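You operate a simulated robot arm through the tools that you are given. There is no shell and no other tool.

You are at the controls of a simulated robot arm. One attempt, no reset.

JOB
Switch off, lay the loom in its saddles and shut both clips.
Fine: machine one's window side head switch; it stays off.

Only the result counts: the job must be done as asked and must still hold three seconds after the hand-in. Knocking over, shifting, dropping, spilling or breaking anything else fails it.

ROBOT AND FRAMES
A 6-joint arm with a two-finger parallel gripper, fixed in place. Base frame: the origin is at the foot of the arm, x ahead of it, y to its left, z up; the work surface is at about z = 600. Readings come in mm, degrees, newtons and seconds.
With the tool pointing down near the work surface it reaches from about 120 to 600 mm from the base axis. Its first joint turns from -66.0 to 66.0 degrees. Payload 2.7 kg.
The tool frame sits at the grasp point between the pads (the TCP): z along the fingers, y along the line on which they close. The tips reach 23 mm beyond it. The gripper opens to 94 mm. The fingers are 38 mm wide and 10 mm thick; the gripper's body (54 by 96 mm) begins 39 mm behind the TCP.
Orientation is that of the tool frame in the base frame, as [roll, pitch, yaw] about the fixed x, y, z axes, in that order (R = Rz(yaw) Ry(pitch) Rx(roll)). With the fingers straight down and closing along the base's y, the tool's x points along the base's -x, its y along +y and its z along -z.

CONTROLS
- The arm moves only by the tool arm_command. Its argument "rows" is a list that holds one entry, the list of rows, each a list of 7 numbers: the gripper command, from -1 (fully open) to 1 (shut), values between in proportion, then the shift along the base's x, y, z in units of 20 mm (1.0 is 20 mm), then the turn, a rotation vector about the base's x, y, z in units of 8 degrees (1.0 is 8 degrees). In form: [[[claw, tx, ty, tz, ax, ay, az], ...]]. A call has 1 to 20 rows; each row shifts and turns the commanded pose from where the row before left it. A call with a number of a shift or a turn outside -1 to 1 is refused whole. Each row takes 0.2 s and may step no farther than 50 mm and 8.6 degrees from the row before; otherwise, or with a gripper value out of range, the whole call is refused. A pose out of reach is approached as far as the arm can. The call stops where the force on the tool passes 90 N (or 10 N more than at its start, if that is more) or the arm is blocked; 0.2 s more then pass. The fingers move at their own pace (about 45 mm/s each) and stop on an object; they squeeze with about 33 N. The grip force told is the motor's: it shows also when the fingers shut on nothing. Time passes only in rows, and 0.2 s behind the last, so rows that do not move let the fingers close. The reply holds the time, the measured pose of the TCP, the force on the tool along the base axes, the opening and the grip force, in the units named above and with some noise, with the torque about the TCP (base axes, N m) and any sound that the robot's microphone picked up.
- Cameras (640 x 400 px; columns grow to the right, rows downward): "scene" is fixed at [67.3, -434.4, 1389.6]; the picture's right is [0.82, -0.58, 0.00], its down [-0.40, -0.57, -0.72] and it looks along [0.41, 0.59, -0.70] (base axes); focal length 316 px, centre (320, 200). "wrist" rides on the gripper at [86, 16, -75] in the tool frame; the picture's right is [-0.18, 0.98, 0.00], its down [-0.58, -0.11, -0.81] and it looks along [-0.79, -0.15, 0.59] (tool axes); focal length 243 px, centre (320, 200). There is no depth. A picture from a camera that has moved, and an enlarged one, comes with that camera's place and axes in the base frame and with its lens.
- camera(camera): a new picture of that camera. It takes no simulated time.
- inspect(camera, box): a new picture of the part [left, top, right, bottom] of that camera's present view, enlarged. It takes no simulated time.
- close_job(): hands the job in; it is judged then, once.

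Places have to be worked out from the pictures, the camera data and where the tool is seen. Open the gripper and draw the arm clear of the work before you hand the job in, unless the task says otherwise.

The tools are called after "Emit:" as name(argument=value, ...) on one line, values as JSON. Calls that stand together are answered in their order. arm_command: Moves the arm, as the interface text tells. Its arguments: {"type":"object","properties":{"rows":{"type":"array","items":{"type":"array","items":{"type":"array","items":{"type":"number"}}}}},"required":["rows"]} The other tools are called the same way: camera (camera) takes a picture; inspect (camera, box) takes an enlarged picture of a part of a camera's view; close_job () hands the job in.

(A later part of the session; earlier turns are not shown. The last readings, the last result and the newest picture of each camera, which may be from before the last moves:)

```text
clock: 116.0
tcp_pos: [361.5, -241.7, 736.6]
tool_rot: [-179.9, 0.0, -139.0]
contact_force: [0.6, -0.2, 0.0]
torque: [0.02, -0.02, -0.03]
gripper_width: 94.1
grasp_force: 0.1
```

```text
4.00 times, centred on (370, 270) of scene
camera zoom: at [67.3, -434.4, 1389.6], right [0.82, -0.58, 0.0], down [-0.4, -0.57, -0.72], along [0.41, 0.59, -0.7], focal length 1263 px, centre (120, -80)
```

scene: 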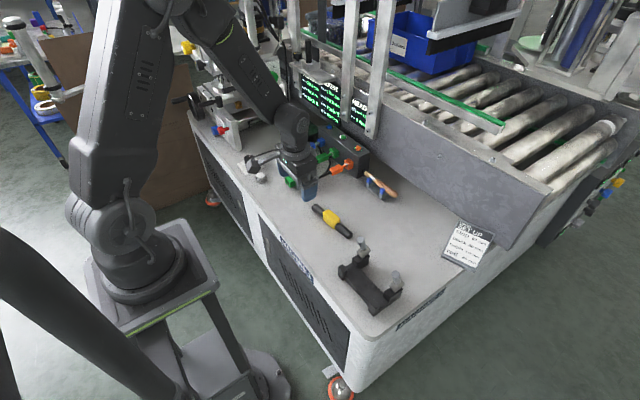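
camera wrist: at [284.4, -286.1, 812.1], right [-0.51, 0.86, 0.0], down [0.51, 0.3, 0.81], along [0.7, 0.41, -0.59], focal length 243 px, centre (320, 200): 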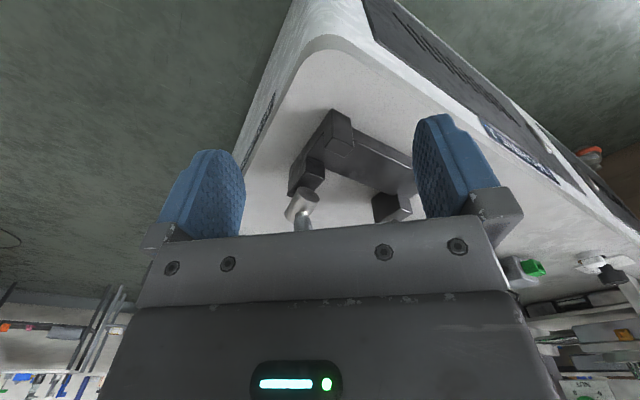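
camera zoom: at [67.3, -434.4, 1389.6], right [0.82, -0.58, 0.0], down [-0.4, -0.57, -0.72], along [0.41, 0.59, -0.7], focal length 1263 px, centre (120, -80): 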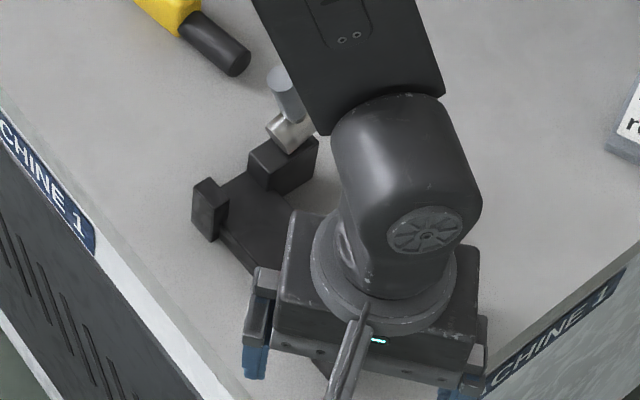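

Still ambiguous. I go for a side view along +y from beyond the bench's right edge to see the clip profile.

Emit:
arm_command(rows=[[[-1, 0.3, -0.6, 0.1, 0, 0, 0.9], [-1, 0.5, -0.6, 0.1, 0, 0, 0.9], [-1, 0.5, -0.6, 0, 0, 0, 0.9], [-1, 0.5, -0.6, 0, 0, 0, 0.9], [-1, 0.5, -0.6, 0, 0, 0, 0.9], [-1, 0.5, -0.6, 0, 0, 0, 0.9], [-1, 0.5, -0.6, 0, 0, 0, 0.9], [-1, 0.5, -0.6, 0, 0, 0, 0.9], [-1, 0.5, -0.4, 0, 0, 0, 0.4], [-1, 0, 0, 0, 0, 0, 0]]])

Emit:
camera(camera="wrist")

Emit:
inspect(camera="wrist", box=[220, 80, 440, 240])

Emit:
inspect(camera="scene", box=[320, 220, 420, 320])

```text
clock: 118.2
tcp_pos: [446.7, -345.4, 740.1]
tool_rot: [180.0, 0.0, -78.2]
contact_force: [-0.4, 0.4, 0.5]
torque: [0.01, -0.03, 0.0]
gripper_width: 94.3
grasp_force: 0.1
```

```text
taken
camera wrist: at [448.8, -434.5, 815.6], right [-1.0, -0.02, 0.0], down [-0.01, 0.59, 0.81], along [-0.02, 0.81, -0.59], focal length 243 px, centre (320, 200)
```

wrist: 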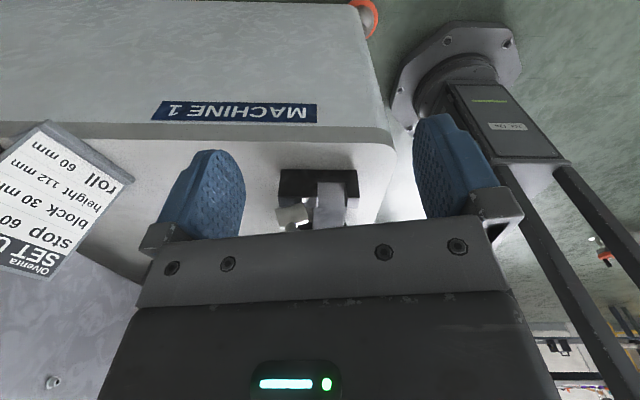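

```text
2.50 times, centred on (330, 160) of wrist
camera zoom: at [448.8, -434.5, 815.6], right [-1.0, -0.02, 0.0], down [-0.01, 0.59, 0.81], along [-0.02, 0.81, -0.59], focal length 606 px, centre (295, 300)
```

zoom: 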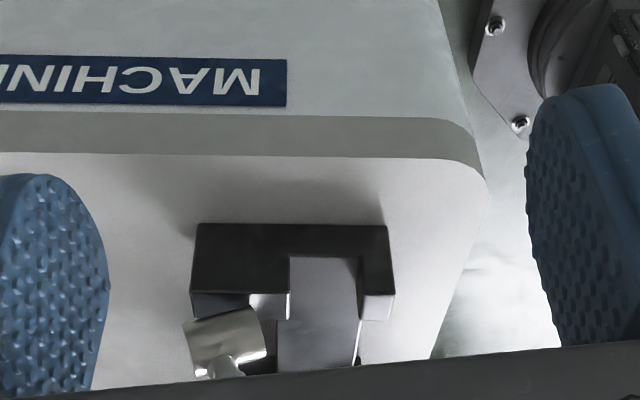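

```text
4.00 times, centred on (370, 270) of scene
camera zoom: at [67.3, -434.4, 1389.6], right [0.82, -0.58, 0.0], down [-0.4, -0.57, -0.72], along [0.41, 0.59, -0.7], focal length 1263 px, centre (120, -80)
```

zoom: 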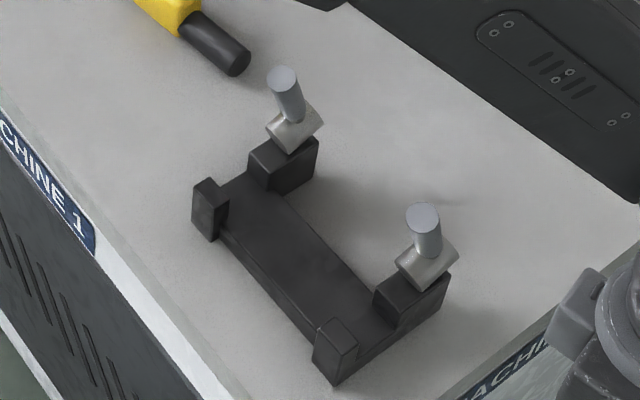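

Emit:
inspect(camera="scene", box=[355, 245, 405, 295])

Emit:
inspect(camera="scene", box=[330, 230, 370, 280])

Emit:
inspect(camera="wrist", box=[280, 160, 380, 240])

```text
8.00 times, centred on (380, 270) of scene
camera zoom: at [67.3, -434.4, 1389.6], right [0.82, -0.58, 0.0], down [-0.4, -0.57, -0.72], along [0.41, 0.59, -0.7], focal length 2526 px, centre (-160, -360)
```

zoom: 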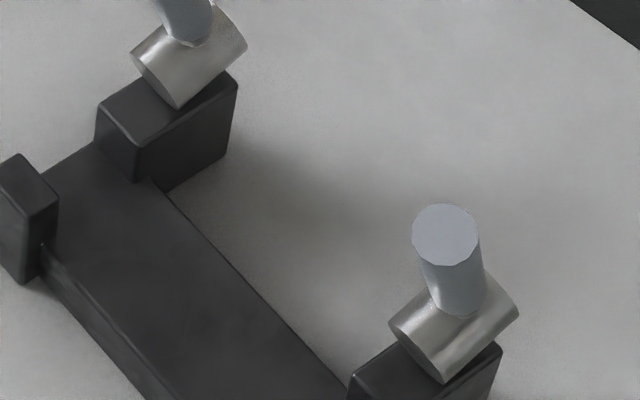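

```text
8.00 times, centred on (350, 255) of scene
camera zoom: at [67.3, -434.4, 1389.6], right [0.82, -0.58, 0.0], down [-0.4, -0.57, -0.72], along [0.41, 0.59, -0.7], focal length 2526 px, centre (80, -240)
```

zoom: 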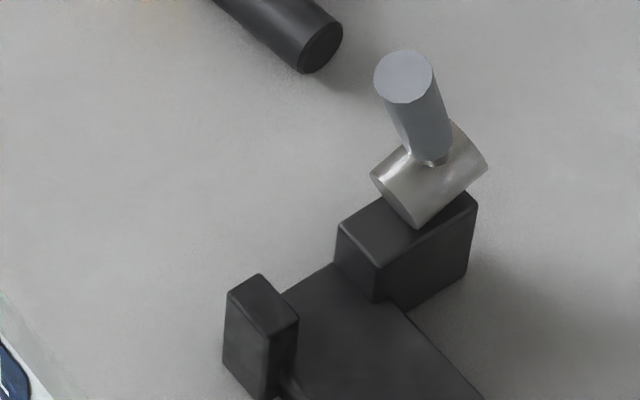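

```text
5.00 times, centred on (330, 200) of wrist
camera zoom: at [448.8, -434.5, 815.6], right [-1.0, -0.02, 0.0], down [-0.01, 0.59, 0.81], along [-0.02, 0.81, -0.59], focal length 1213 px, centre (270, 200)
```

zoom: 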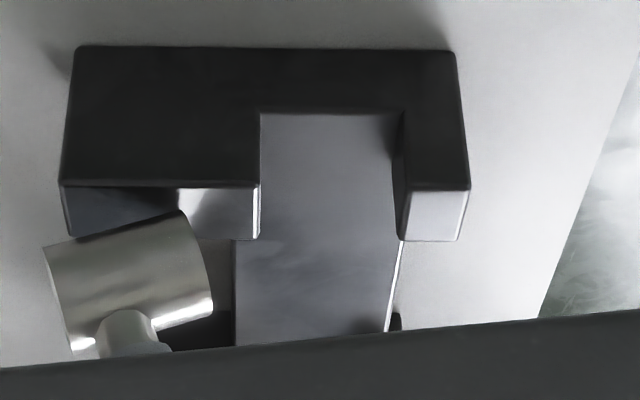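

I now understand the geometry: each clip is a silver barrel on the post with an upright lever leaning slightly toward the slot. First the loom: I rise, and move to where the camera (ψ≈96°) looks along the loom for a precise fix.

Emit:
arm_command(rows=[[[-1, 0, 0, 1, 0, 0, 0], [-1, 0, 0, 1, 0, 0, 0], [-1, 0, 0, 1, 0, 0, 0], [-1, 0.15, 1, 0, 0, 0, -0.38], [-1, 0.15, 1, 0, 0, 0, -0.38], [-1, 0.15, 1, 0, 0, 0, 0], [-1, 0.15, 1, 0, 0, 0, 0], [-1, 0.15, 1, 0, 0, 0, 0], [-1, 0.15, 1, 0, 0, 0, 0], [-1, 0.15, 1, 0, 0, 0, 0], [-1, 0.15, 1, 0, 0, 0, 0], [-1, 0.15, 1, 0, 0, 0, 0], [-1, 0.15, 1, 0, 0, 0, 0], [-1, 0.15, 1, 0, 0, 0, 0], [-1, 0.15, 1, 0, 0, 0, 0], [-1, 0.15, 1, 0, 0, 0, 0], [-1, 0.15, 1, 0, 0, 0, 0], [-1, 0.15, 1, 0, 0, 0, 0], [-1, 0, 0.5, 0, 0, 0, 0]]])

Emit:
camera(camera="wrist")

Emit:
inspect(camera="wrist", box=[240, 60, 400, 200])

Emit:
inspect(camera="scene", box=[300, 190, 370, 250])

```text
clock: 122.2
tcp_pos: [494.5, -33.9, 801.0]
tool_rot: [-180.0, 0.1, -84.4]
contact_force: [-0.3, -0.1, 0.7]
torque: [0.0, 0.01, 0.01]
gripper_width: 93.7
grasp_force: 0.2
```

```text
taken
camera wrist: at [484.1, -123.1, 875.6], right [-1.0, 0.09, 0.0], down [0.05, 0.59, 0.81], along [0.07, 0.8, -0.59], focal length 243 px, centre (320, 200)
```

wrist: 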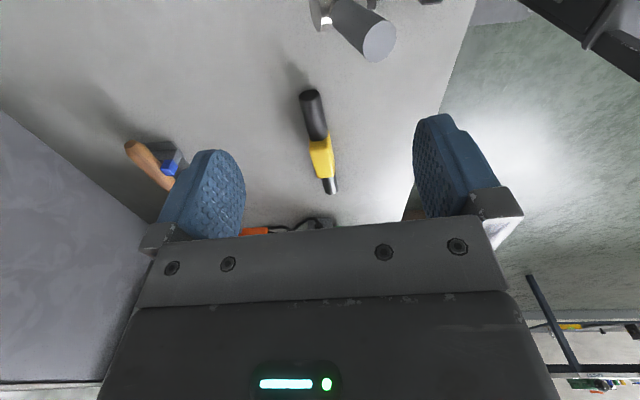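

```text
2.86 times, centred on (320, 130) of wrist
camera zoom: at [484.1, -123.1, 875.6], right [-1.0, 0.09, 0.0], down [0.05, 0.59, 0.81], along [0.07, 0.8, -0.59], focal length 693 px, centre (320, 400)
```

zoom: 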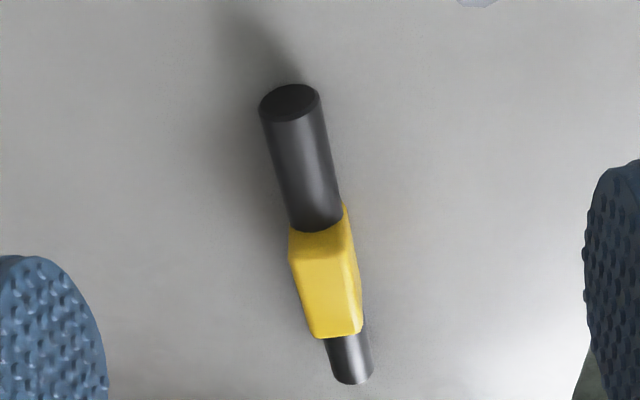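

```text
6.67 times, centred on (335, 220) of scene
camera zoom: at [67.3, -434.4, 1389.6], right [0.82, -0.58, 0.0], down [-0.4, -0.57, -0.72], along [0.41, 0.59, -0.7], focal length 2105 px, centre (220, 67)
```

zoom: 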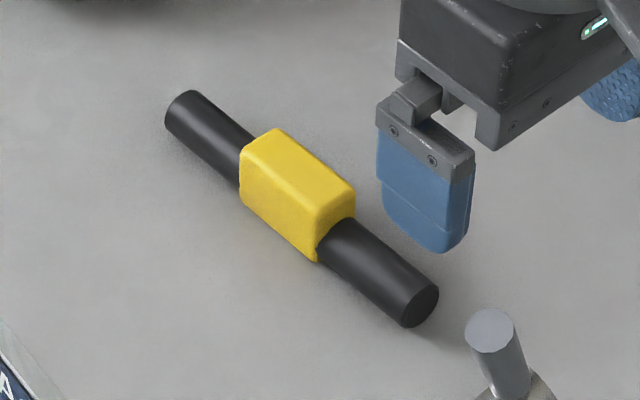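

The loom centre is ≈ (501,117), rod 5.4° off the y axis, rod Ø ≈ 24, block ≈ 31 mm wide. I move above it at z≈680 with the fingers closing across the block.

Emit:
arm_command(rows=[[[-1, 0.0425, 0.943, -0.75, 0, 0, 0], [-1, 0.0425, 0.943, -0.75, 0, 0, 0], [-1, 0.0425, 0.943, -0.75, 0, 0, 0], [-1, 0.0425, 0.943, -0.75, 0, 0, 0], [-1, 0.0425, 0.943, -0.75, 0, 0, 0], [-1, 0.0425, 0.943, -0.75, 0, 0, 0], [-1, 0.0425, 0.943, -0.75, 0, 0, 0], [-1, 0.0425, 0.943, -0.75, 0, 0, 0], [-1, 0, 0, 0, 0, 0, 0]]])

Emit:
camera(camera="wrist")

Emit:
inspect(camera="scene", box=[290, 170, 380, 250])

```text
clock: 124.2
tcp_pos: [498.6, 116.4, 677.4]
tool_rot: [-180.0, -0.1, -84.4]
contact_force: [0.2, 0.6, 0.0]
torque: [0.0, 0.0, -0.02]
gripper_width: 93.8
grasp_force: 0.1
```

```text
taken
camera wrist: at [489.7, 27.8, 753.4], right [-1.0, 0.09, 0.0], down [0.05, 0.59, 0.81], along [0.07, 0.8, -0.59], focal length 243 px, centre (320, 200)
```

wrist: 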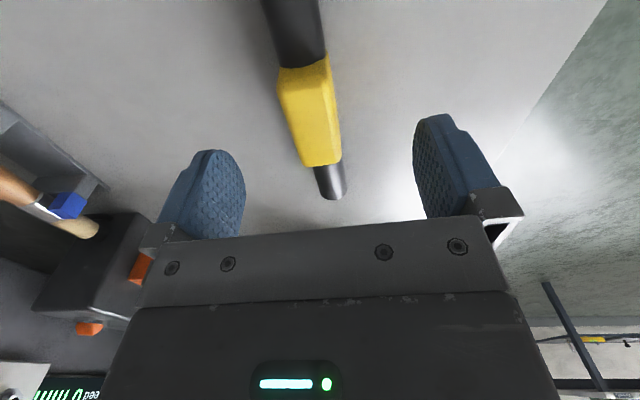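

```text
5.00 times, centred on (335, 210) of scene
camera zoom: at [67.3, -434.4, 1389.6], right [0.82, -0.58, 0.0], down [-0.4, -0.57, -0.72], along [0.41, 0.59, -0.7], focal length 1579 px, centre (245, 150)
```

zoom: 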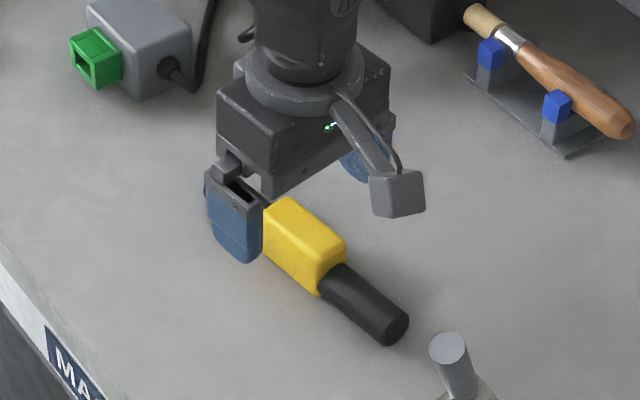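

Emit:
arm_command(rows=[[[-1, 0.1, 0.05, -0.5, 0, 0, 0], [-1, 0, 0, -0.7, 0, 0, 0], [-1, 0, 0, -0.7, 0, 0, 0], [-1, 0, 0, -0.6, 0, 0, 0], [-1, 0, 0, 0, 0, 0, 0]]])

Emit:
inspect(camera="scene", box=[290, 170, 380, 250])

```text
clock: 125.4
tcp_pos: [501.7, 118.3, 628.9]
tool_rot: [-180.0, 0.0, -84.5]
contact_force: [-0.5, 0.0, -0.6]
torque: [0.03, 0.0, -0.01]
gripper_width: 94.0
grasp_force: 0.1
```

```text
5.00 times, centred on (335, 210) of scene
camera zoom: at [67.3, -434.4, 1389.6], right [0.82, -0.58, 0.0], down [-0.4, -0.57, -0.72], along [0.41, 0.59, -0.7], focal length 1579 px, centre (245, 150)
```

zoom: 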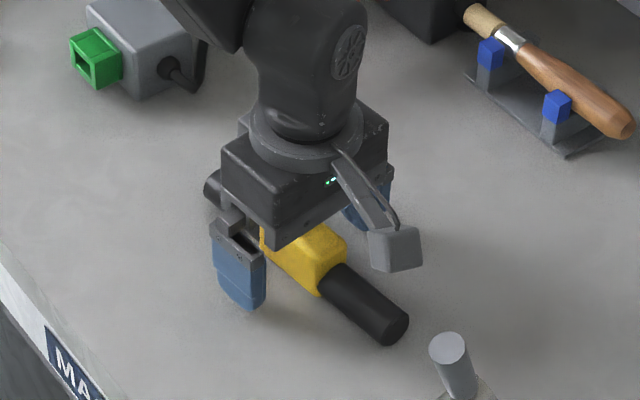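

Emit:
arm_command(rows=[[[0, 0, 0, -0.05, 0, 0, 0], [0.3, 0, 0, 0, 0, 0, 0], [1, 0, 0, 0, 0, 0, 0], [1, 0, 0, 0, 0, 0, 0], [1, 0, 0, 0, 0, 0, 0], [1, 0, 0, 0, 0, 0, 0]]])

Emit:
inspect(camera="scene", box=[290, 170, 380, 250])

```text
clock: 126.8
tcp_pos: [501.1, 118.8, 629.7]
tool_rot: [-180.0, -0.1, -84.4]
contact_force: [-0.2, 0.2, 0.5]
torque: [-0.03, -0.04, 0.01]
gripper_width: 27.8
grasp_force: 33.1
```

```text
5.00 times, centred on (335, 210) of scene
camera zoom: at [67.3, -434.4, 1389.6], right [0.82, -0.58, 0.0], down [-0.4, -0.57, -0.72], along [0.41, 0.59, -0.7], focal length 1579 px, centre (245, 150)
```

zoom: 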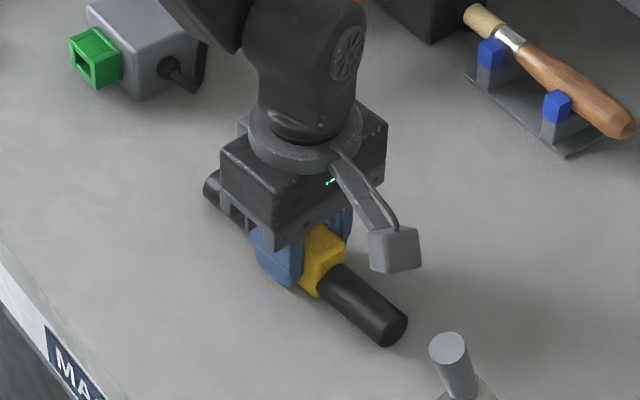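

Gripped: the block is 28 mm wide. I lift it straight up and check.

Emit:
arm_command(rows=[[[1, 0, 0, 0.4, 0, 0, 0], [1, 0, 0, 0.8, 0, 0, 0], [1, 0, 0, 0.9, 0, 0, 0], [1, 0, 0, 0.9, 0, 0, 0], [1, 0, 0, 0.9, 0, 0, 0], [1, 0, 0, 0.9, 0, 0, 0], [1, 0, 0, 0.9, 0, 0, 0], [1, 0, 0, 0.9, 0, 0, 0], [1, 0, 0, 0, 0, 0, 0]]])

Emit:
camera(camera="wrist")

Emit:
camera(camera="scene")

```text
clock: 128.8
tcp_pos: [500.4, 117.7, 761.0]
tool_rot: [-179.9, 0.0, -84.4]
contact_force: [-2.3, -0.7, -0.9]
torque: [0.01, 0.02, 0.0]
gripper_width: 0.0
grasp_force: 32.9
```

```text
taken
camera wrist: at [492.3, 28.7, 836.4], right [-1.0, 0.09, 0.0], down [0.05, 0.59, 0.81], along [0.07, 0.8, -0.59], focal length 243 px, centre (320, 200)
```

wrist: 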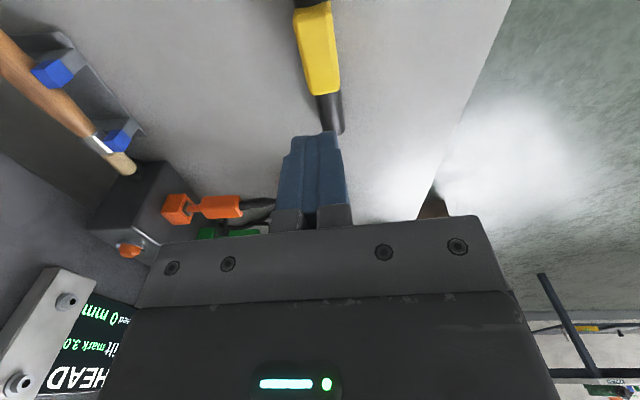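

```text
taken
```

scene: 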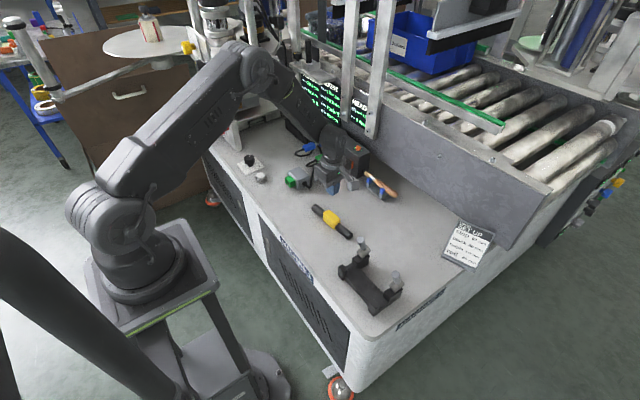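

The gripper came up empty (width 0): the loom slipped out. I look at where it lies now.

Emit:
inspect(camera="scene", box=[300, 190, 370, 250])

Emit:
inspect(camera="wrist", box=[250, 0, 400, 140])

```text
6.67 times, centred on (335, 220) of scene
camera zoom: at [67.3, -434.4, 1389.6], right [0.82, -0.58, 0.0], down [-0.4, -0.57, -0.72], along [0.41, 0.59, -0.7], focal length 2105 px, centre (220, 67)
```

zoom: 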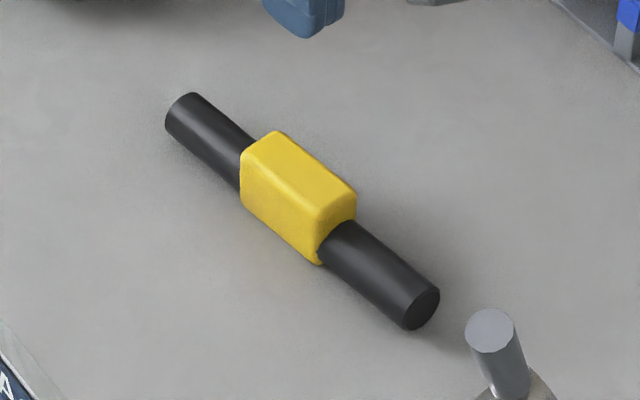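

```text
2.86 times, centred on (325, 70) of wrist
camera zoom: at [492.3, 28.7, 836.4], right [-1.0, 0.09, 0.0], down [0.05, 0.59, 0.81], along [0.07, 0.8, -0.59], focal length 693 px, centre (306, 571)
```

zoom: 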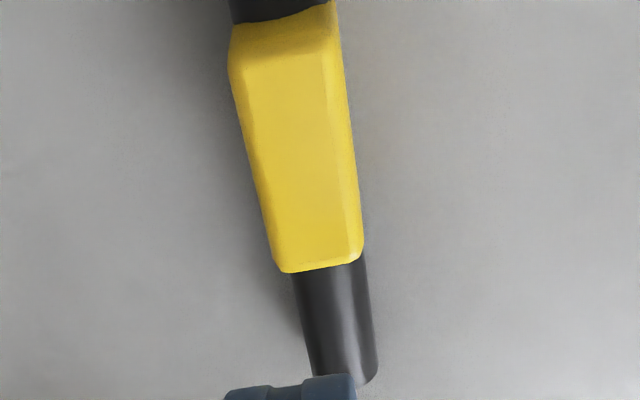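

The loom hasn't moved: it slipped at once. I go back down, deeper this time (tips just above the bench), squeeze longer, and lift slowly.

Emit:
arm_command(rows=[[[-0.3, 0, 0, -0.9, 0, 0, 0], [-0.3, 0, 0, -0.9, 0, 0, 0], [-0.3, 0, 0, -0.9, 0, 0, 0], [-0.3, 0.03, 0, -0.9, 0, 0, 0], [-0.3, 0, 0, -0.9, 0, 0, 0], [-0.3, 0, 0, -0.9, 0, 0, 0], [-0.3, 0, 0, -0.9, 0, 0, 0], [-0.3, 0, 0, 0, 0, 0, 0]]])

Emit:
inspect(camera="scene", box=[300, 190, 370, 250])

```text
clock: 130.6
tcp_pos: [502.9, 118.1, 633.0]
tool_rot: [-179.9, 0.0, -84.4]
contact_force: [0.4, -0.1, 0.7]
torque: [0.05, -0.02, 0.01]
gripper_width: 61.1
grasp_force: 0.2
```

```text
6.67 times, centred on (335, 220) of scene
camera zoom: at [67.3, -434.4, 1389.6], right [0.82, -0.58, 0.0], down [-0.4, -0.57, -0.72], along [0.41, 0.59, -0.7], focal length 2105 px, centre (220, 67)
```

zoom: 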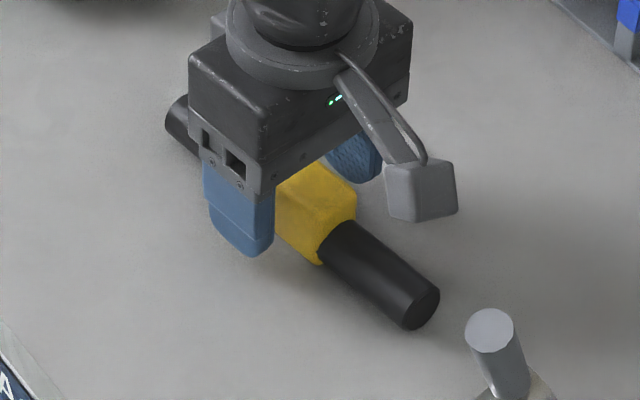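

Emit:
arm_command(rows=[[[-0.3, 0, 0, -0.35, 0, 0, 0], [1, 0, 0, 0, 0, 0, 0], [1, 0, 0, 0, 0, 0, 0], [1, 0, 0, 0, 0, 0, 0], [1, 0, 0, 0, 0, 0, 0], [1, 0, 0, 0, 0, 0, 0], [1, 0, 0, 0.05, 0, 0, 0], [1, 0, 0, 0.05, 0, 0, 0]]])

```text
clock: 132.4
tcp_pos: [501.5, 117.9, 630.3]
tool_rot: [-180.0, 0.1, -84.4]
contact_force: [0.0, -0.1, -1.3]
torque: [0.0, 0.0, -0.01]
gripper_width: 27.7
grasp_force: 33.0
```

Emit:
arm_command(rows=[[[1, 0, 0, 0.1, 0, 0, 0], [1, 0, 0, 0.1, 0, 0, 0], [1, 0, 0, 0.1, 0, 0, 0], [1, 0, 0, 0.1, 0, 0, 0], [1, 0, 0, 0.1, 0, 0, 0]]])

Emit:
inspect(camera="scene", box=[300, 190, 370, 250])

```text
clock: 133.6
tcp_pos: [502.4, 118.0, 641.4]
tool_rot: [-180.0, 0.0, -84.4]
contact_force: [0.7, -0.7, -1.2]
torque: [0.05, -0.06, -0.01]
gripper_width: 27.6
grasp_force: 32.3
```

```text
6.67 times, centred on (335, 220) of scene
camera zoom: at [67.3, -434.4, 1389.6], right [0.82, -0.58, 0.0], down [-0.4, -0.57, -0.72], along [0.41, 0.59, -0.7], focal length 2105 px, centre (220, 67)
```

zoom: 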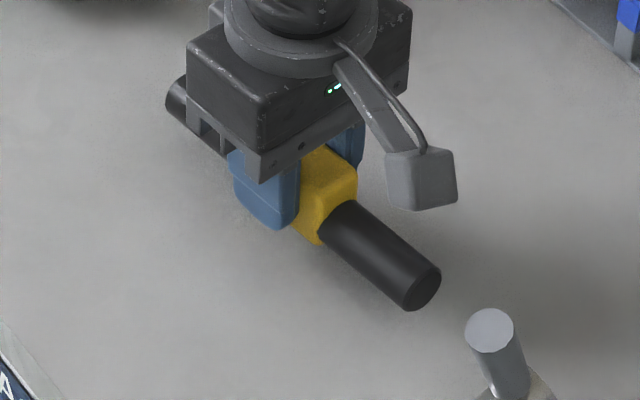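

It is lifting now. I continue slowly.

Emit:
arm_command(rows=[[[1, 0, 0, 0.15, 0, 0, 0], [1, 0, 0, 0.2, 0, 0, 0], [1, 0, 0, 0.25, 0, 0, 0], [1, 0, 0, 0.3, 0, 0, 0], [1, 0, 0, 0.3, 0, 0, 0], [1, 0, 0, 0.3, 0, 0, 0], [1, 0, 0, 0.3, 0, 0, 0], [1, 0, 0, 0.3, 0, 0, 0]]])

Emit:
inspect(camera="scene", box=[300, 180, 380, 250])

```text
clock: 135.4
tcp_pos: [501.2, 116.9, 682.7]
tool_rot: [180.0, 0.0, -84.4]
contact_force: [1.3, -0.2, -1.4]
torque: [-0.03, 0.01, -0.01]
gripper_width: 27.8
grasp_force: 33.4
```

```text
5.71 times, centred on (340, 215) of scene
camera zoom: at [67.3, -434.4, 1389.6], right [0.82, -0.58, 0.0], down [-0.4, -0.57, -0.72], along [0.41, 0.59, -0.7], focal length 1804 px, centre (206, 114)
```

zoom: 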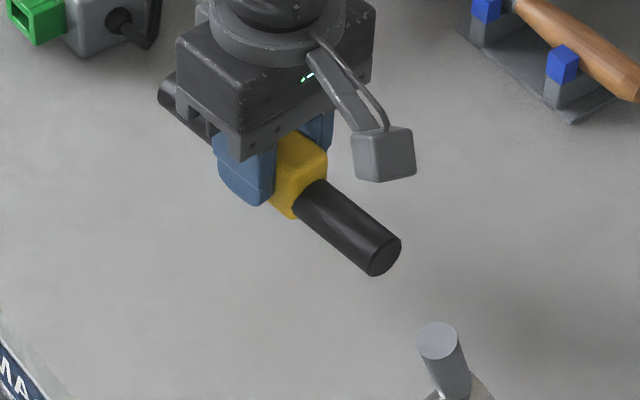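

Emit:
arm_command(rows=[[[1, 0, 0, 0.2, 0, 0, 0], [1, 0, 0, 0.3, 0, 0, 0], [1, 0, 0, 0.4, 0, 0, 0], [1, 0, 0, 0.5, 0, 0, 0], [1, 0, 0, 0.5, 0, 0, 0], [1, 0, 0, 0.5, 0, 0, 0], [1, 0, 0, 0.5, 0, 0, 0], [1, 0, 0, 0.5, 0, 0, 0], [1, -0.05, -0.2, 0.3, 0, 0, -0.1], [1, -0.1, -0.4, 0.2, 0, 0, -0.1], [1, -0.15, -0.5, 0, 0, 0, -0.1], [1, -0.15, -0.5, 0, 0, 0, -0.1], [1, -0.15, -0.5, 0, 0, 0, -0.1], [1, -0.15, -0.5, 0, 0, 0, -0.1], [1, -0.15, -0.5, 0, 0, 0, -0.1]]])

```text
clock: 138.6
tcp_pos: [483.9, 55.4, 759.5]
tool_rot: [179.9, 0.0, -90.0]
contact_force: [-0.3, 0.7, -0.4]
torque: [-0.01, 0.0, 0.0]
gripper_width: 27.9
grasp_force: 32.9
```

Emit:
arm_command(rows=[[[1, -0.1, -0.3, 0.1, 0, 0, 0], [1, -0.15, -0.5, 0.1, 0, 0, 0], [1, -0.18, -0.62, 0, 0, 0, 0], [1, -0.18, -0.62, 0, 0, 0, 0], [1, -0.18, -0.62, 0, 0, 0, 0], [1, -0.18, -0.62, 0, 0, 0, 0], [1, -0.18, -0.62, 0, 0, 0, 0], [1, -0.18, -0.62, 0, 0, 0, 0], [1, -0.18, -0.62, 0, 0, 0, 0], [1, -0.18, -0.62, 0, 0, 0, 0], [1, -0.18, -0.62, 0, 0, 0, 0], [1, -0.18, -0.62, 0, 0, 0, 0], [1, -0.18, -0.62, 0, 0, 0, 0], [1, -0.18, -0.62, 0, 0, 0, 0], [1, -0.18, -0.62, 0, 0, 0, 0], [1, -0.11, -0.4, 0, 0, 0, 0], [1, 0, 0, 0, 0, 0, 0]]])

Emit:
camera(camera="wrist")

Emit:
inspect(camera="scene", box=[310, 190, 430, 310])

```text
clock: 142.2
tcp_pos: [429.7, -128.3, 764.0]
tool_rot: [-180.0, 0.0, -90.0]
contact_force: [1.0, 0.2, -1.5]
torque: [-0.04, -0.03, 0.04]
gripper_width: 27.9
grasp_force: 32.7
```

```text
taken
camera wrist: at [413.3, -215.5, 839.8], right [-0.98, 0.18, 0.0], down [0.11, 0.58, 0.81], along [0.15, 0.79, -0.59], focal length 243 px, centre (320, 200)
```

wrist: 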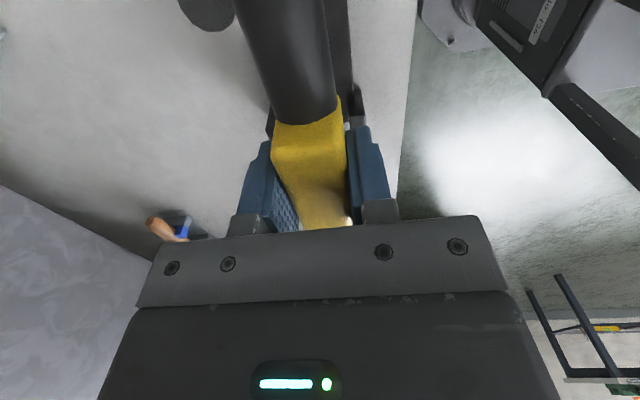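

```text
3.33 times, centred on (370, 250) of scene
camera zoom: at [67.3, -434.4, 1389.6], right [0.82, -0.58, 0.0], down [-0.4, -0.57, -0.72], along [0.41, 0.59, -0.7], focal length 1053 px, centre (153, 33)
```

zoom: 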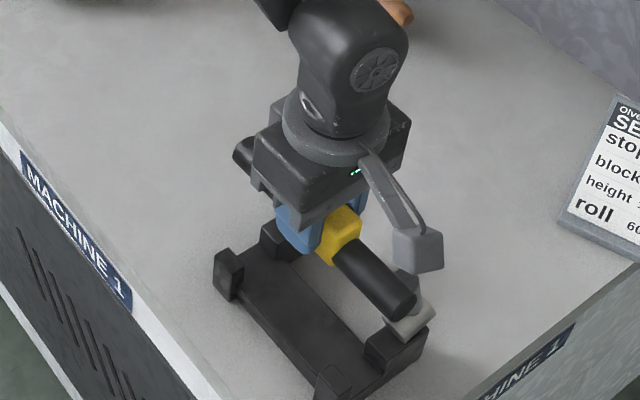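

Emit:
arm_command(rows=[[[1, 0, -0.15, -0.2, 0, 0, 0], [1, 0, 0, -0.4, 0, 0, 0], [1, 0, 0, -0.4, 0, 0, 0], [1, 0, 0, -0.4, 0, 0, 0], [1, 0, 0, -0.4, 0, 0, 0], [1, 0, 0, -0.4, 0, 0, 0], [1, 0, 0, -0.4, 0, 0, 0], [1, 0, 0, -0.4, 0, 0, 0], [1, 0, 0, -0.4, 0, 0, 0], [1, 0, 0, -0.2, 0, 0, 0], [1, 0, 0, 0, 0, 0, 0]]])

Emit:
camera(camera="wrist")

Emit:
inspect(camera="scene", box=[320, 220, 420, 320])

```text
clock: 144.6
tcp_pos: [429.9, -131.4, 693.2]
tool_rot: [-179.9, 0.0, -90.0]
contact_force: [0.5, 0.1, -1.3]
torque: [0.0, -0.01, 0.01]
gripper_width: 28.0
grasp_force: 33.1
```

```text
taken
camera wrist: at [412.5, -219.5, 768.3], right [-0.98, 0.18, 0.0], down [0.11, 0.58, 0.81], along [0.15, 0.79, -0.59], focal length 243 px, centre (320, 200)
```

wrist: 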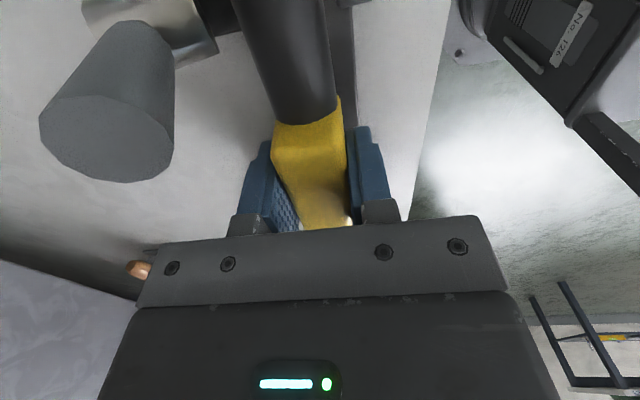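

```text
4.00 times, centred on (370, 270) of scene
camera zoom: at [67.3, -434.4, 1389.6], right [0.82, -0.58, 0.0], down [-0.4, -0.57, -0.72], along [0.41, 0.59, -0.7], focal length 1263 px, centre (120, -80)
```

zoom: 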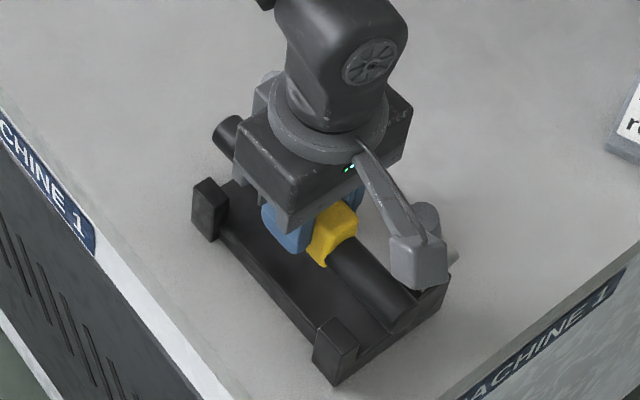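

Alignment looks right: the rod is over the slot, the lever tops (≈(467,-195,722)) are clear of the camera. I lower further to just above the saddle tops.

Emit:
arm_command(rows=[[[1, 0, 0, -0.3, 0, 0, 0], [1, 0, 0, -0.3, 0, 0, 0], [1, 0, 0, -0.3, 0, 0, 0], [1, 0, 0, 0, 0, 0, 0]]])

Emit:
inspect(camera="scene", box=[320, 230, 410, 310])

Emit:
inspect(camera="wrist", box=[180, 0, 440, 180])

```text
clock: 145.6
tcp_pos: [429.5, -131.8, 673.7]
tool_rot: [179.9, 0.1, -90.0]
contact_force: [0.0, -0.1, -1.1]
torque: [0.0, -0.03, 0.0]
gripper_width: 27.8
grasp_force: 32.8
```

```text
5.00 times, centred on (365, 270) of scene
camera zoom: at [67.3, -434.4, 1389.6], right [0.82, -0.58, 0.0], down [-0.4, -0.57, -0.72], along [0.41, 0.59, -0.7], focal length 1579 px, centre (95, -150)
```

zoom: 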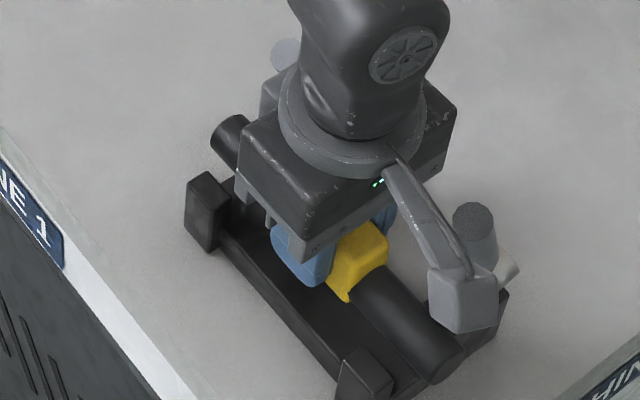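

```text
2.22 times, centred on (310, 90) of wrist
camera zoom: at [413.5, -219.7, 749.0], right [-0.98, 0.18, 0.0], down [0.11, 0.58, 0.81], along [0.15, 0.79, -0.59], focal length 539 px, centre (342, 444)
```

zoom: 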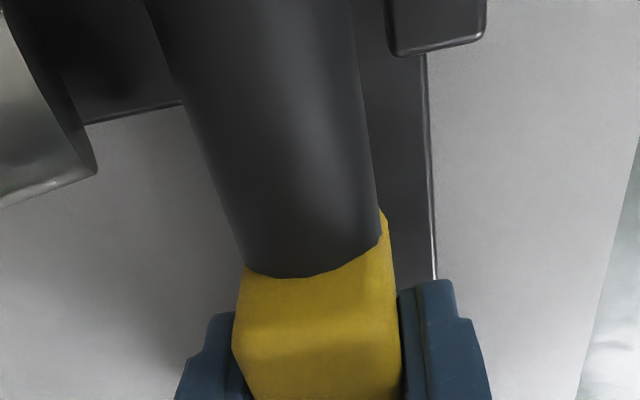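

Emit:
arm_command(rows=[[[1, 0, 0, -0.2, 0, 0, 0], [1, 0, 0, -0.2, 0, 0, 0], [1, 0, 0, -0.2, 0, 0, 0], [1, 0, 0, -0.2, 0, 0, 0], [1, 0, 0, -0.15, 0, 0, 0], [1, 0, 0, 0, 0, 0, 0]]])

Emit:
inspect(camera="scene", box=[320, 230, 410, 310])

Emit:
inspect(camera="wrist", box=[180, 0, 440, 180])

```text
clock: 147.0
tcp_pos: [429.8, -132.9, 657.0]
tool_rot: [-180.0, 0.0, -90.0]
contact_force: [-0.1, 0.1, -2.3]
torque: [-0.01, -0.01, 0.01]
gripper_width: 27.8
grasp_force: 32.9
```

```text
5.00 times, centred on (365, 270) of scene
camera zoom: at [67.3, -434.4, 1389.6], right [0.82, -0.58, 0.0], down [-0.4, -0.57, -0.72], along [0.41, 0.59, -0.7], focal length 1579 px, centre (95, -150)
```

zoom: 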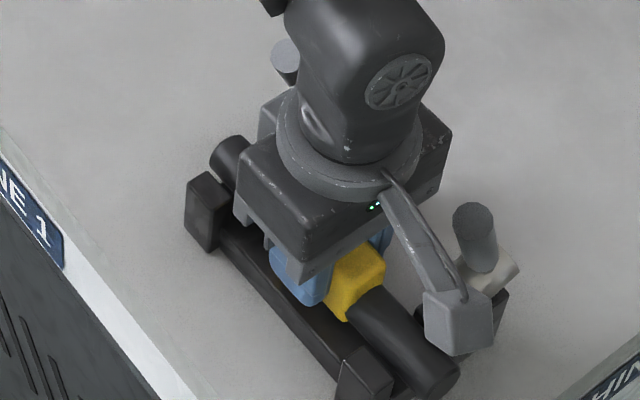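

```text
2.22 times, centred on (310, 90) of wrist
camera zoom: at [413.4, -220.7, 730.9], right [-0.98, 0.18, 0.0], down [0.11, 0.58, 0.81], along [0.15, 0.79, -0.59], focal length 539 px, centre (342, 444)
```

zoom: 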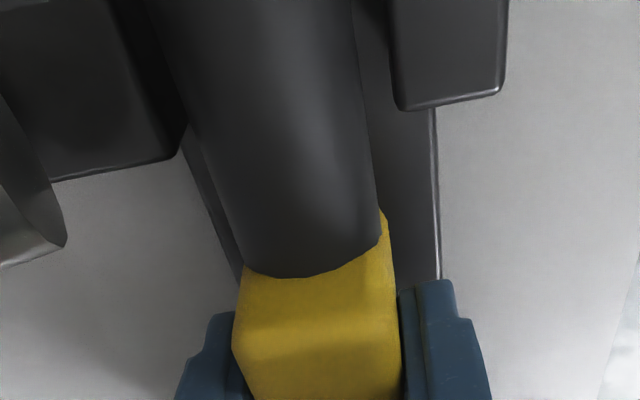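

Well centred in the slot. I lower the last millimetres slowly until contact.

Emit:
arm_command(rows=[[[1, 0, 0, -0.1, 0, 0, 0], [1, 0, 0, -0.1, 0, 0, 0], [1, 0, 0, -0.1, 0, 0, 0], [1, 0, 0, 0, 0, 0, 0]]])

```text
clock: 148.0
tcp_pos: [430.3, -131.7, 649.3]
tool_rot: [-180.0, 0.0, -90.0]
contact_force: [0.0, -0.2, -0.7]
torque: [-0.01, -0.02, 0.02]
gripper_width: 27.9
grasp_force: 33.0
```

Emit:
arm_command(rows=[[[1, 0, 0, -0.05, 0, 0, 0], [1, 0, 0, -0.05, 0, 0, 0], [1, 0, 0, 0, 0, 0, 0]]])

```text
clock: 148.8
tcp_pos: [430.3, -132.2, 648.4]
tool_rot: [-179.8, 0.1, -90.0]
contact_force: [-7.5, 3.4, 27.6]
torque: [-0.31, 0.2, -0.07]
gripper_width: 27.8
grasp_force: 33.3
```

Contact at TCP z≈648 as expected. I ease the pressure, open the fingers moderately and rise.

Emit:
arm_command(rows=[[[1, 0, 0, 0.05, 0, 0, 0], [0.2, 0, 0, 0, 0, 0, 0], [-0.1, 0, 0, 0, 0, 0, 0], [-0.2, 0, 0, 0, 0, 0, 0], [-0.2, 0, 0, 0.2, 0, 0, 0], [-0.2, 0, 0, 0.5, 0, 0, 0], [-0.2, 0, 0, 0.8, 0, 0, 0], [-0.2, 0, 0, 1, 0, 0, 0], [-0.2, 0, 0, 1, 0, 0, 0], [-0.2, 0, 0, 1, 0, 0, 0], [-0.2, 0, 0, 1, 0, 0, 0], [-0.2, 0, 0, 1, 0, 0, 0], [-0.2, 0, 0, 0, 0, 0, 0]]])

Emit:
camera(camera="wrist")

Emit:
inspect(camera="scene", box=[320, 220, 420, 320])

```text
clock: 151.6
tcp_pos: [431.0, -132.0, 779.3]
tool_rot: [-180.0, 0.1, -90.1]
contact_force: [0.7, 0.7, 1.0]
torque: [0.03, -0.04, 0.0]
gripper_width: 56.3
grasp_force: 0.0
```

```text
taken
camera wrist: at [413.8, -219.1, 854.9], right [-0.98, 0.18, 0.0], down [0.11, 0.58, 0.81], along [0.15, 0.79, -0.59], focal length 243 px, centre (320, 200)
```

wrist: 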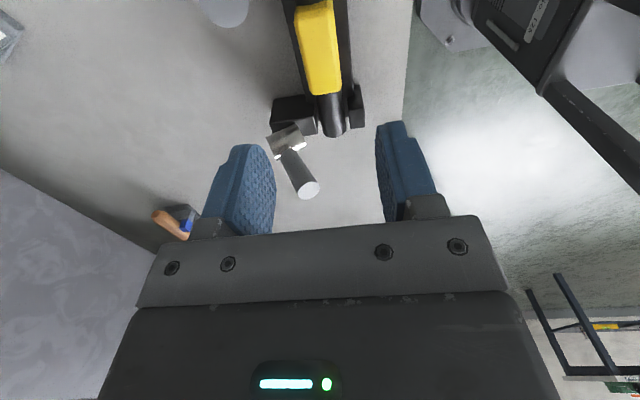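

```text
4.00 times, centred on (370, 270) of scene
camera zoom: at [67.3, -434.4, 1389.6], right [0.82, -0.58, 0.0], down [-0.4, -0.57, -0.72], along [0.41, 0.59, -0.7], focal length 1263 px, centre (120, -80)
```

zoom: 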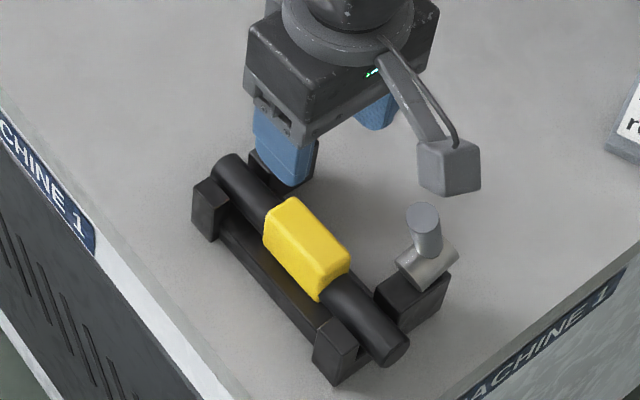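

The loom lies in both saddles. Now the clips: a zoomed look at the y+ clip from this angle.

Emit:
inspect(camera="wrist", box=[240, 60, 380, 220])

Emit:
inspect(camera="scene", box=[360, 250, 400, 300])

```text
2.50 times, centred on (310, 140) of wrist
camera zoom: at [413.8, -219.1, 854.9], right [-0.98, 0.18, 0.0], down [0.11, 0.58, 0.81], along [0.15, 0.79, -0.59], focal length 606 px, centre (345, 350)
```

zoom: 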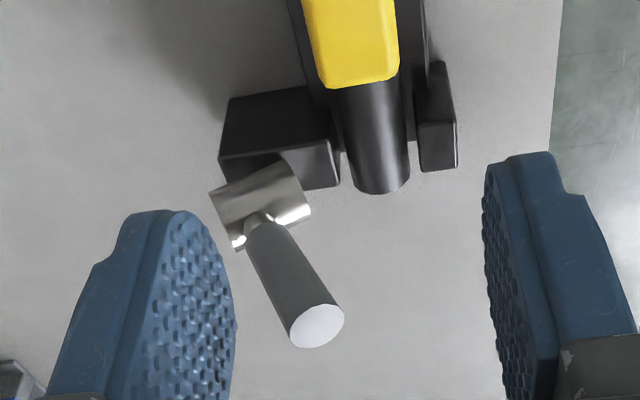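

```text
8.00 times, centred on (380, 275) of scene
camera zoom: at [67.3, -434.4, 1389.6], right [0.82, -0.58, 0.0], down [-0.4, -0.57, -0.72], along [0.41, 0.59, -0.7], focal length 2526 px, centre (-160, -400)
```

zoom: 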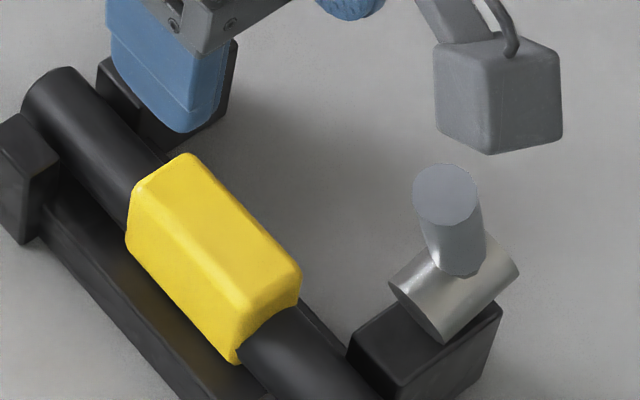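

Each lever (≈74 mm long, pivot near x=476, z=662) leans ~18° toward the slot; folding it forward over the rod onto the cheek should shut the clip. I close the fingers and go behind the y+ lever to push it toward -x gently.

Emit:
arm_command(rows=[[[1, 0.5, 0.5, 0.2, 0, 0, 0], [1, 0.6, 0.6, 0.2, 0, 0, 0], [1, 0.6, 0.6, 0, 0, 0, 0], [1, 0.6, 0.6, 0, 0, 0, 0], [1, 0.6, 0.5, 0, 0, 0, 0], [1, 0.5, 0.35, 0, 0, 0, 0], [1, 0, 0, -0.6, 0, 0, 0], [1, 0, 0, -0.6, 0, 0, 0], [1, 0, 0, -0.6, 0, 0, 0], [1, 0, 0, -0.8, 0, 0, 0], [1, 0, 0, 0, 0, 0, 0]]])

Emit:
camera(camera="wrist")

Emit:
inspect(camera="scene", box=[320, 210, 410, 290])

```text
clock: 154.0
tcp_pos: [498.5, -69.4, 734.6]
tool_rot: [-180.0, -0.1, -90.1]
contact_force: [0.0, 0.4, 0.0]
torque: [0.02, -0.01, 0.01]
gripper_width: 0.0
grasp_force: 33.1
```

```text
taken
camera wrist: at [480.5, -156.9, 808.6], right [-0.98, 0.18, 0.0], down [0.11, 0.58, 0.81], along [0.15, 0.79, -0.59], focal length 243 px, centre (320, 200)
```

wrist: 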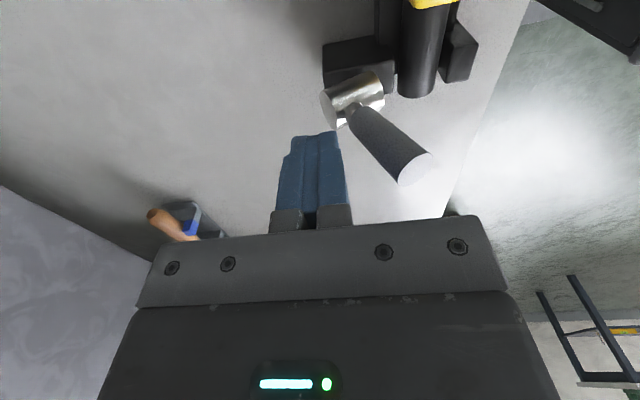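

```text
5.00 times, centred on (365, 250) of scene
camera zoom: at [67.3, -434.4, 1389.6], right [0.82, -0.58, 0.0], down [-0.4, -0.57, -0.72], along [0.41, 0.59, -0.7], focal length 1579 px, centre (95, -50)
```

zoom: 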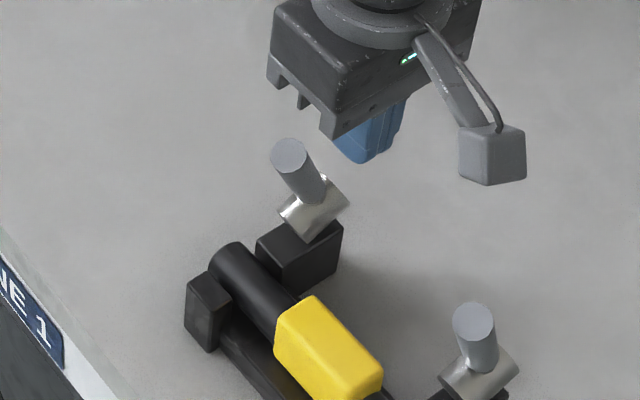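

Emit:
arm_command(rows=[[[1, -0.5, 0, 0, 0, 0, 0], [1, -0.4, 0, 0, 0, 0, 0], [1, -0.2, 0, 0, 0, 0, 0], [1, -0.2, 0, -0.02, 0, 0, 0], [1, -0.2, 0, -0.02, 0, 0, 0]]])

Emit:
camera(camera="wrist")

Emit:
inspect(camera="scene", box=[320, 210, 410, 290])

```text
clock: 155.2
tcp_pos: [467.7, -69.7, 733.1]
tool_rot: [180.0, 0.0, -89.9]
contact_force: [1.2, 0.5, 0.8]
torque: [0.06, -0.06, -0.04]
gripper_width: 0.0
grasp_force: 32.8
```

```text
taken
camera wrist: at [450.9, -156.9, 808.8], right [-0.98, 0.18, 0.0], down [0.11, 0.58, 0.81], along [0.15, 0.79, -0.59], focal length 243 px, centre (320, 200)
```

wrist: 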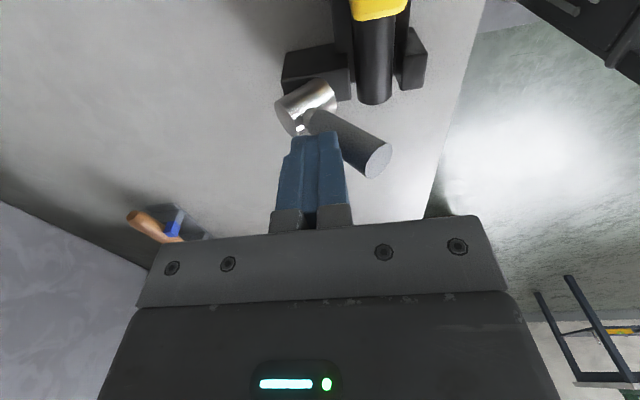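

```text
5.00 times, centred on (365, 250) of scene
camera zoom: at [67.3, -434.4, 1389.6], right [0.82, -0.58, 0.0], down [-0.4, -0.57, -0.72], along [0.41, 0.59, -0.7], focal length 1579 px, centre (95, -50)
```

zoom: 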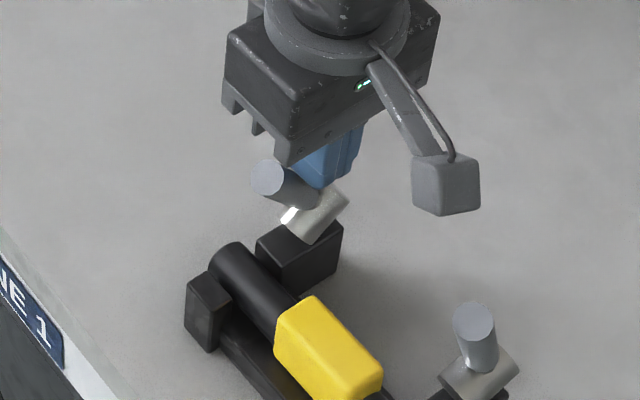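

The lever swings forward freely about the y axis — the mechanism is confirmed. I follow its arc forward and down.

Emit:
arm_command(rows=[[[1, -0.35, 0, -0.15, 0, 0, 0], [1, -0.3, 0, -0.2, 0, 0, 0], [1, -0.25, 0, -0.25, 0, 0, 0], [1, -0.2, 0, -0.25, 0, 0, 0], [1, -0.2, 0, -0.3, 0, 0, 0], [1, -0.15, 0, -0.3, 0, 0, 0], [1, -0.1, 0, -0.3, 0, 0, 0]]])

Emit:
camera(camera="wrist")

Emit:
inspect(camera="scene", box=[320, 210, 410, 290])

```text
clock: 156.8
tcp_pos: [436.1, -68.6, 698.9]
tool_rot: [179.9, 0.0, -90.1]
contact_force: [-0.7, -0.6, 2.8]
torque: [-0.02, 0.02, 0.02]
gripper_width: 0.1
grasp_force: 33.2
```

```text
taken
camera wrist: at [420.2, -156.1, 774.5], right [-0.98, 0.18, 0.0], down [0.11, 0.58, 0.81], along [0.15, 0.79, -0.59], focal length 243 px, centre (320, 200)
```

wrist: 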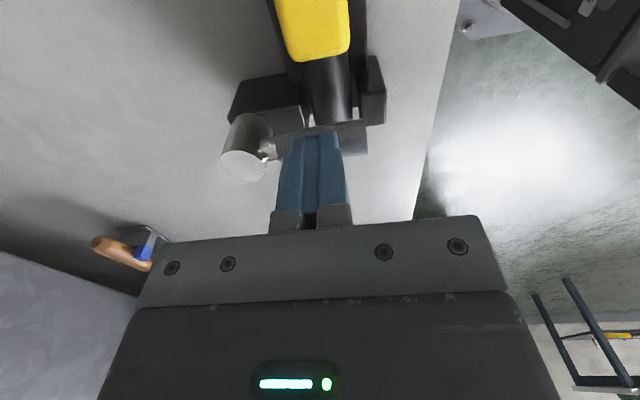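

```text
5.00 times, centred on (365, 250) of scene
camera zoom: at [67.2, -434.4, 1389.6], right [0.82, -0.58, 0.0], down [-0.4, -0.57, -0.72], along [0.41, 0.59, -0.7], focal length 1579 px, centre (95, -50)
```

zoom: 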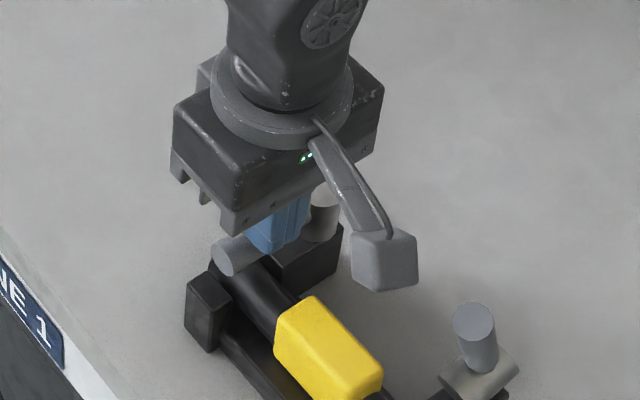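

The lever is nearly horizontal over the rod. I press down in small steps until it resists.

Emit:
arm_command(rows=[[[1, 0, 0, -0.15, 0, 0, 0], [1, 0, 0, -0.15, 0, 0, 0], [1, 0, 0, -0.1, 0, 0, 0]]])

```text
clock: 157.6
tcp_pos: [437.4, -68.9, 698.2]
tool_rot: [179.6, 0.1, -89.9]
contact_force: [-15.1, 2.9, 31.3]
torque: [0.16, 0.24, 0.06]
gripper_width: 0.2
grasp_force: 32.6
stopped in row 3: the force on the tool passed its limit at 96 N (the readings are from after the stop); the commanded pose is now the measured one
```

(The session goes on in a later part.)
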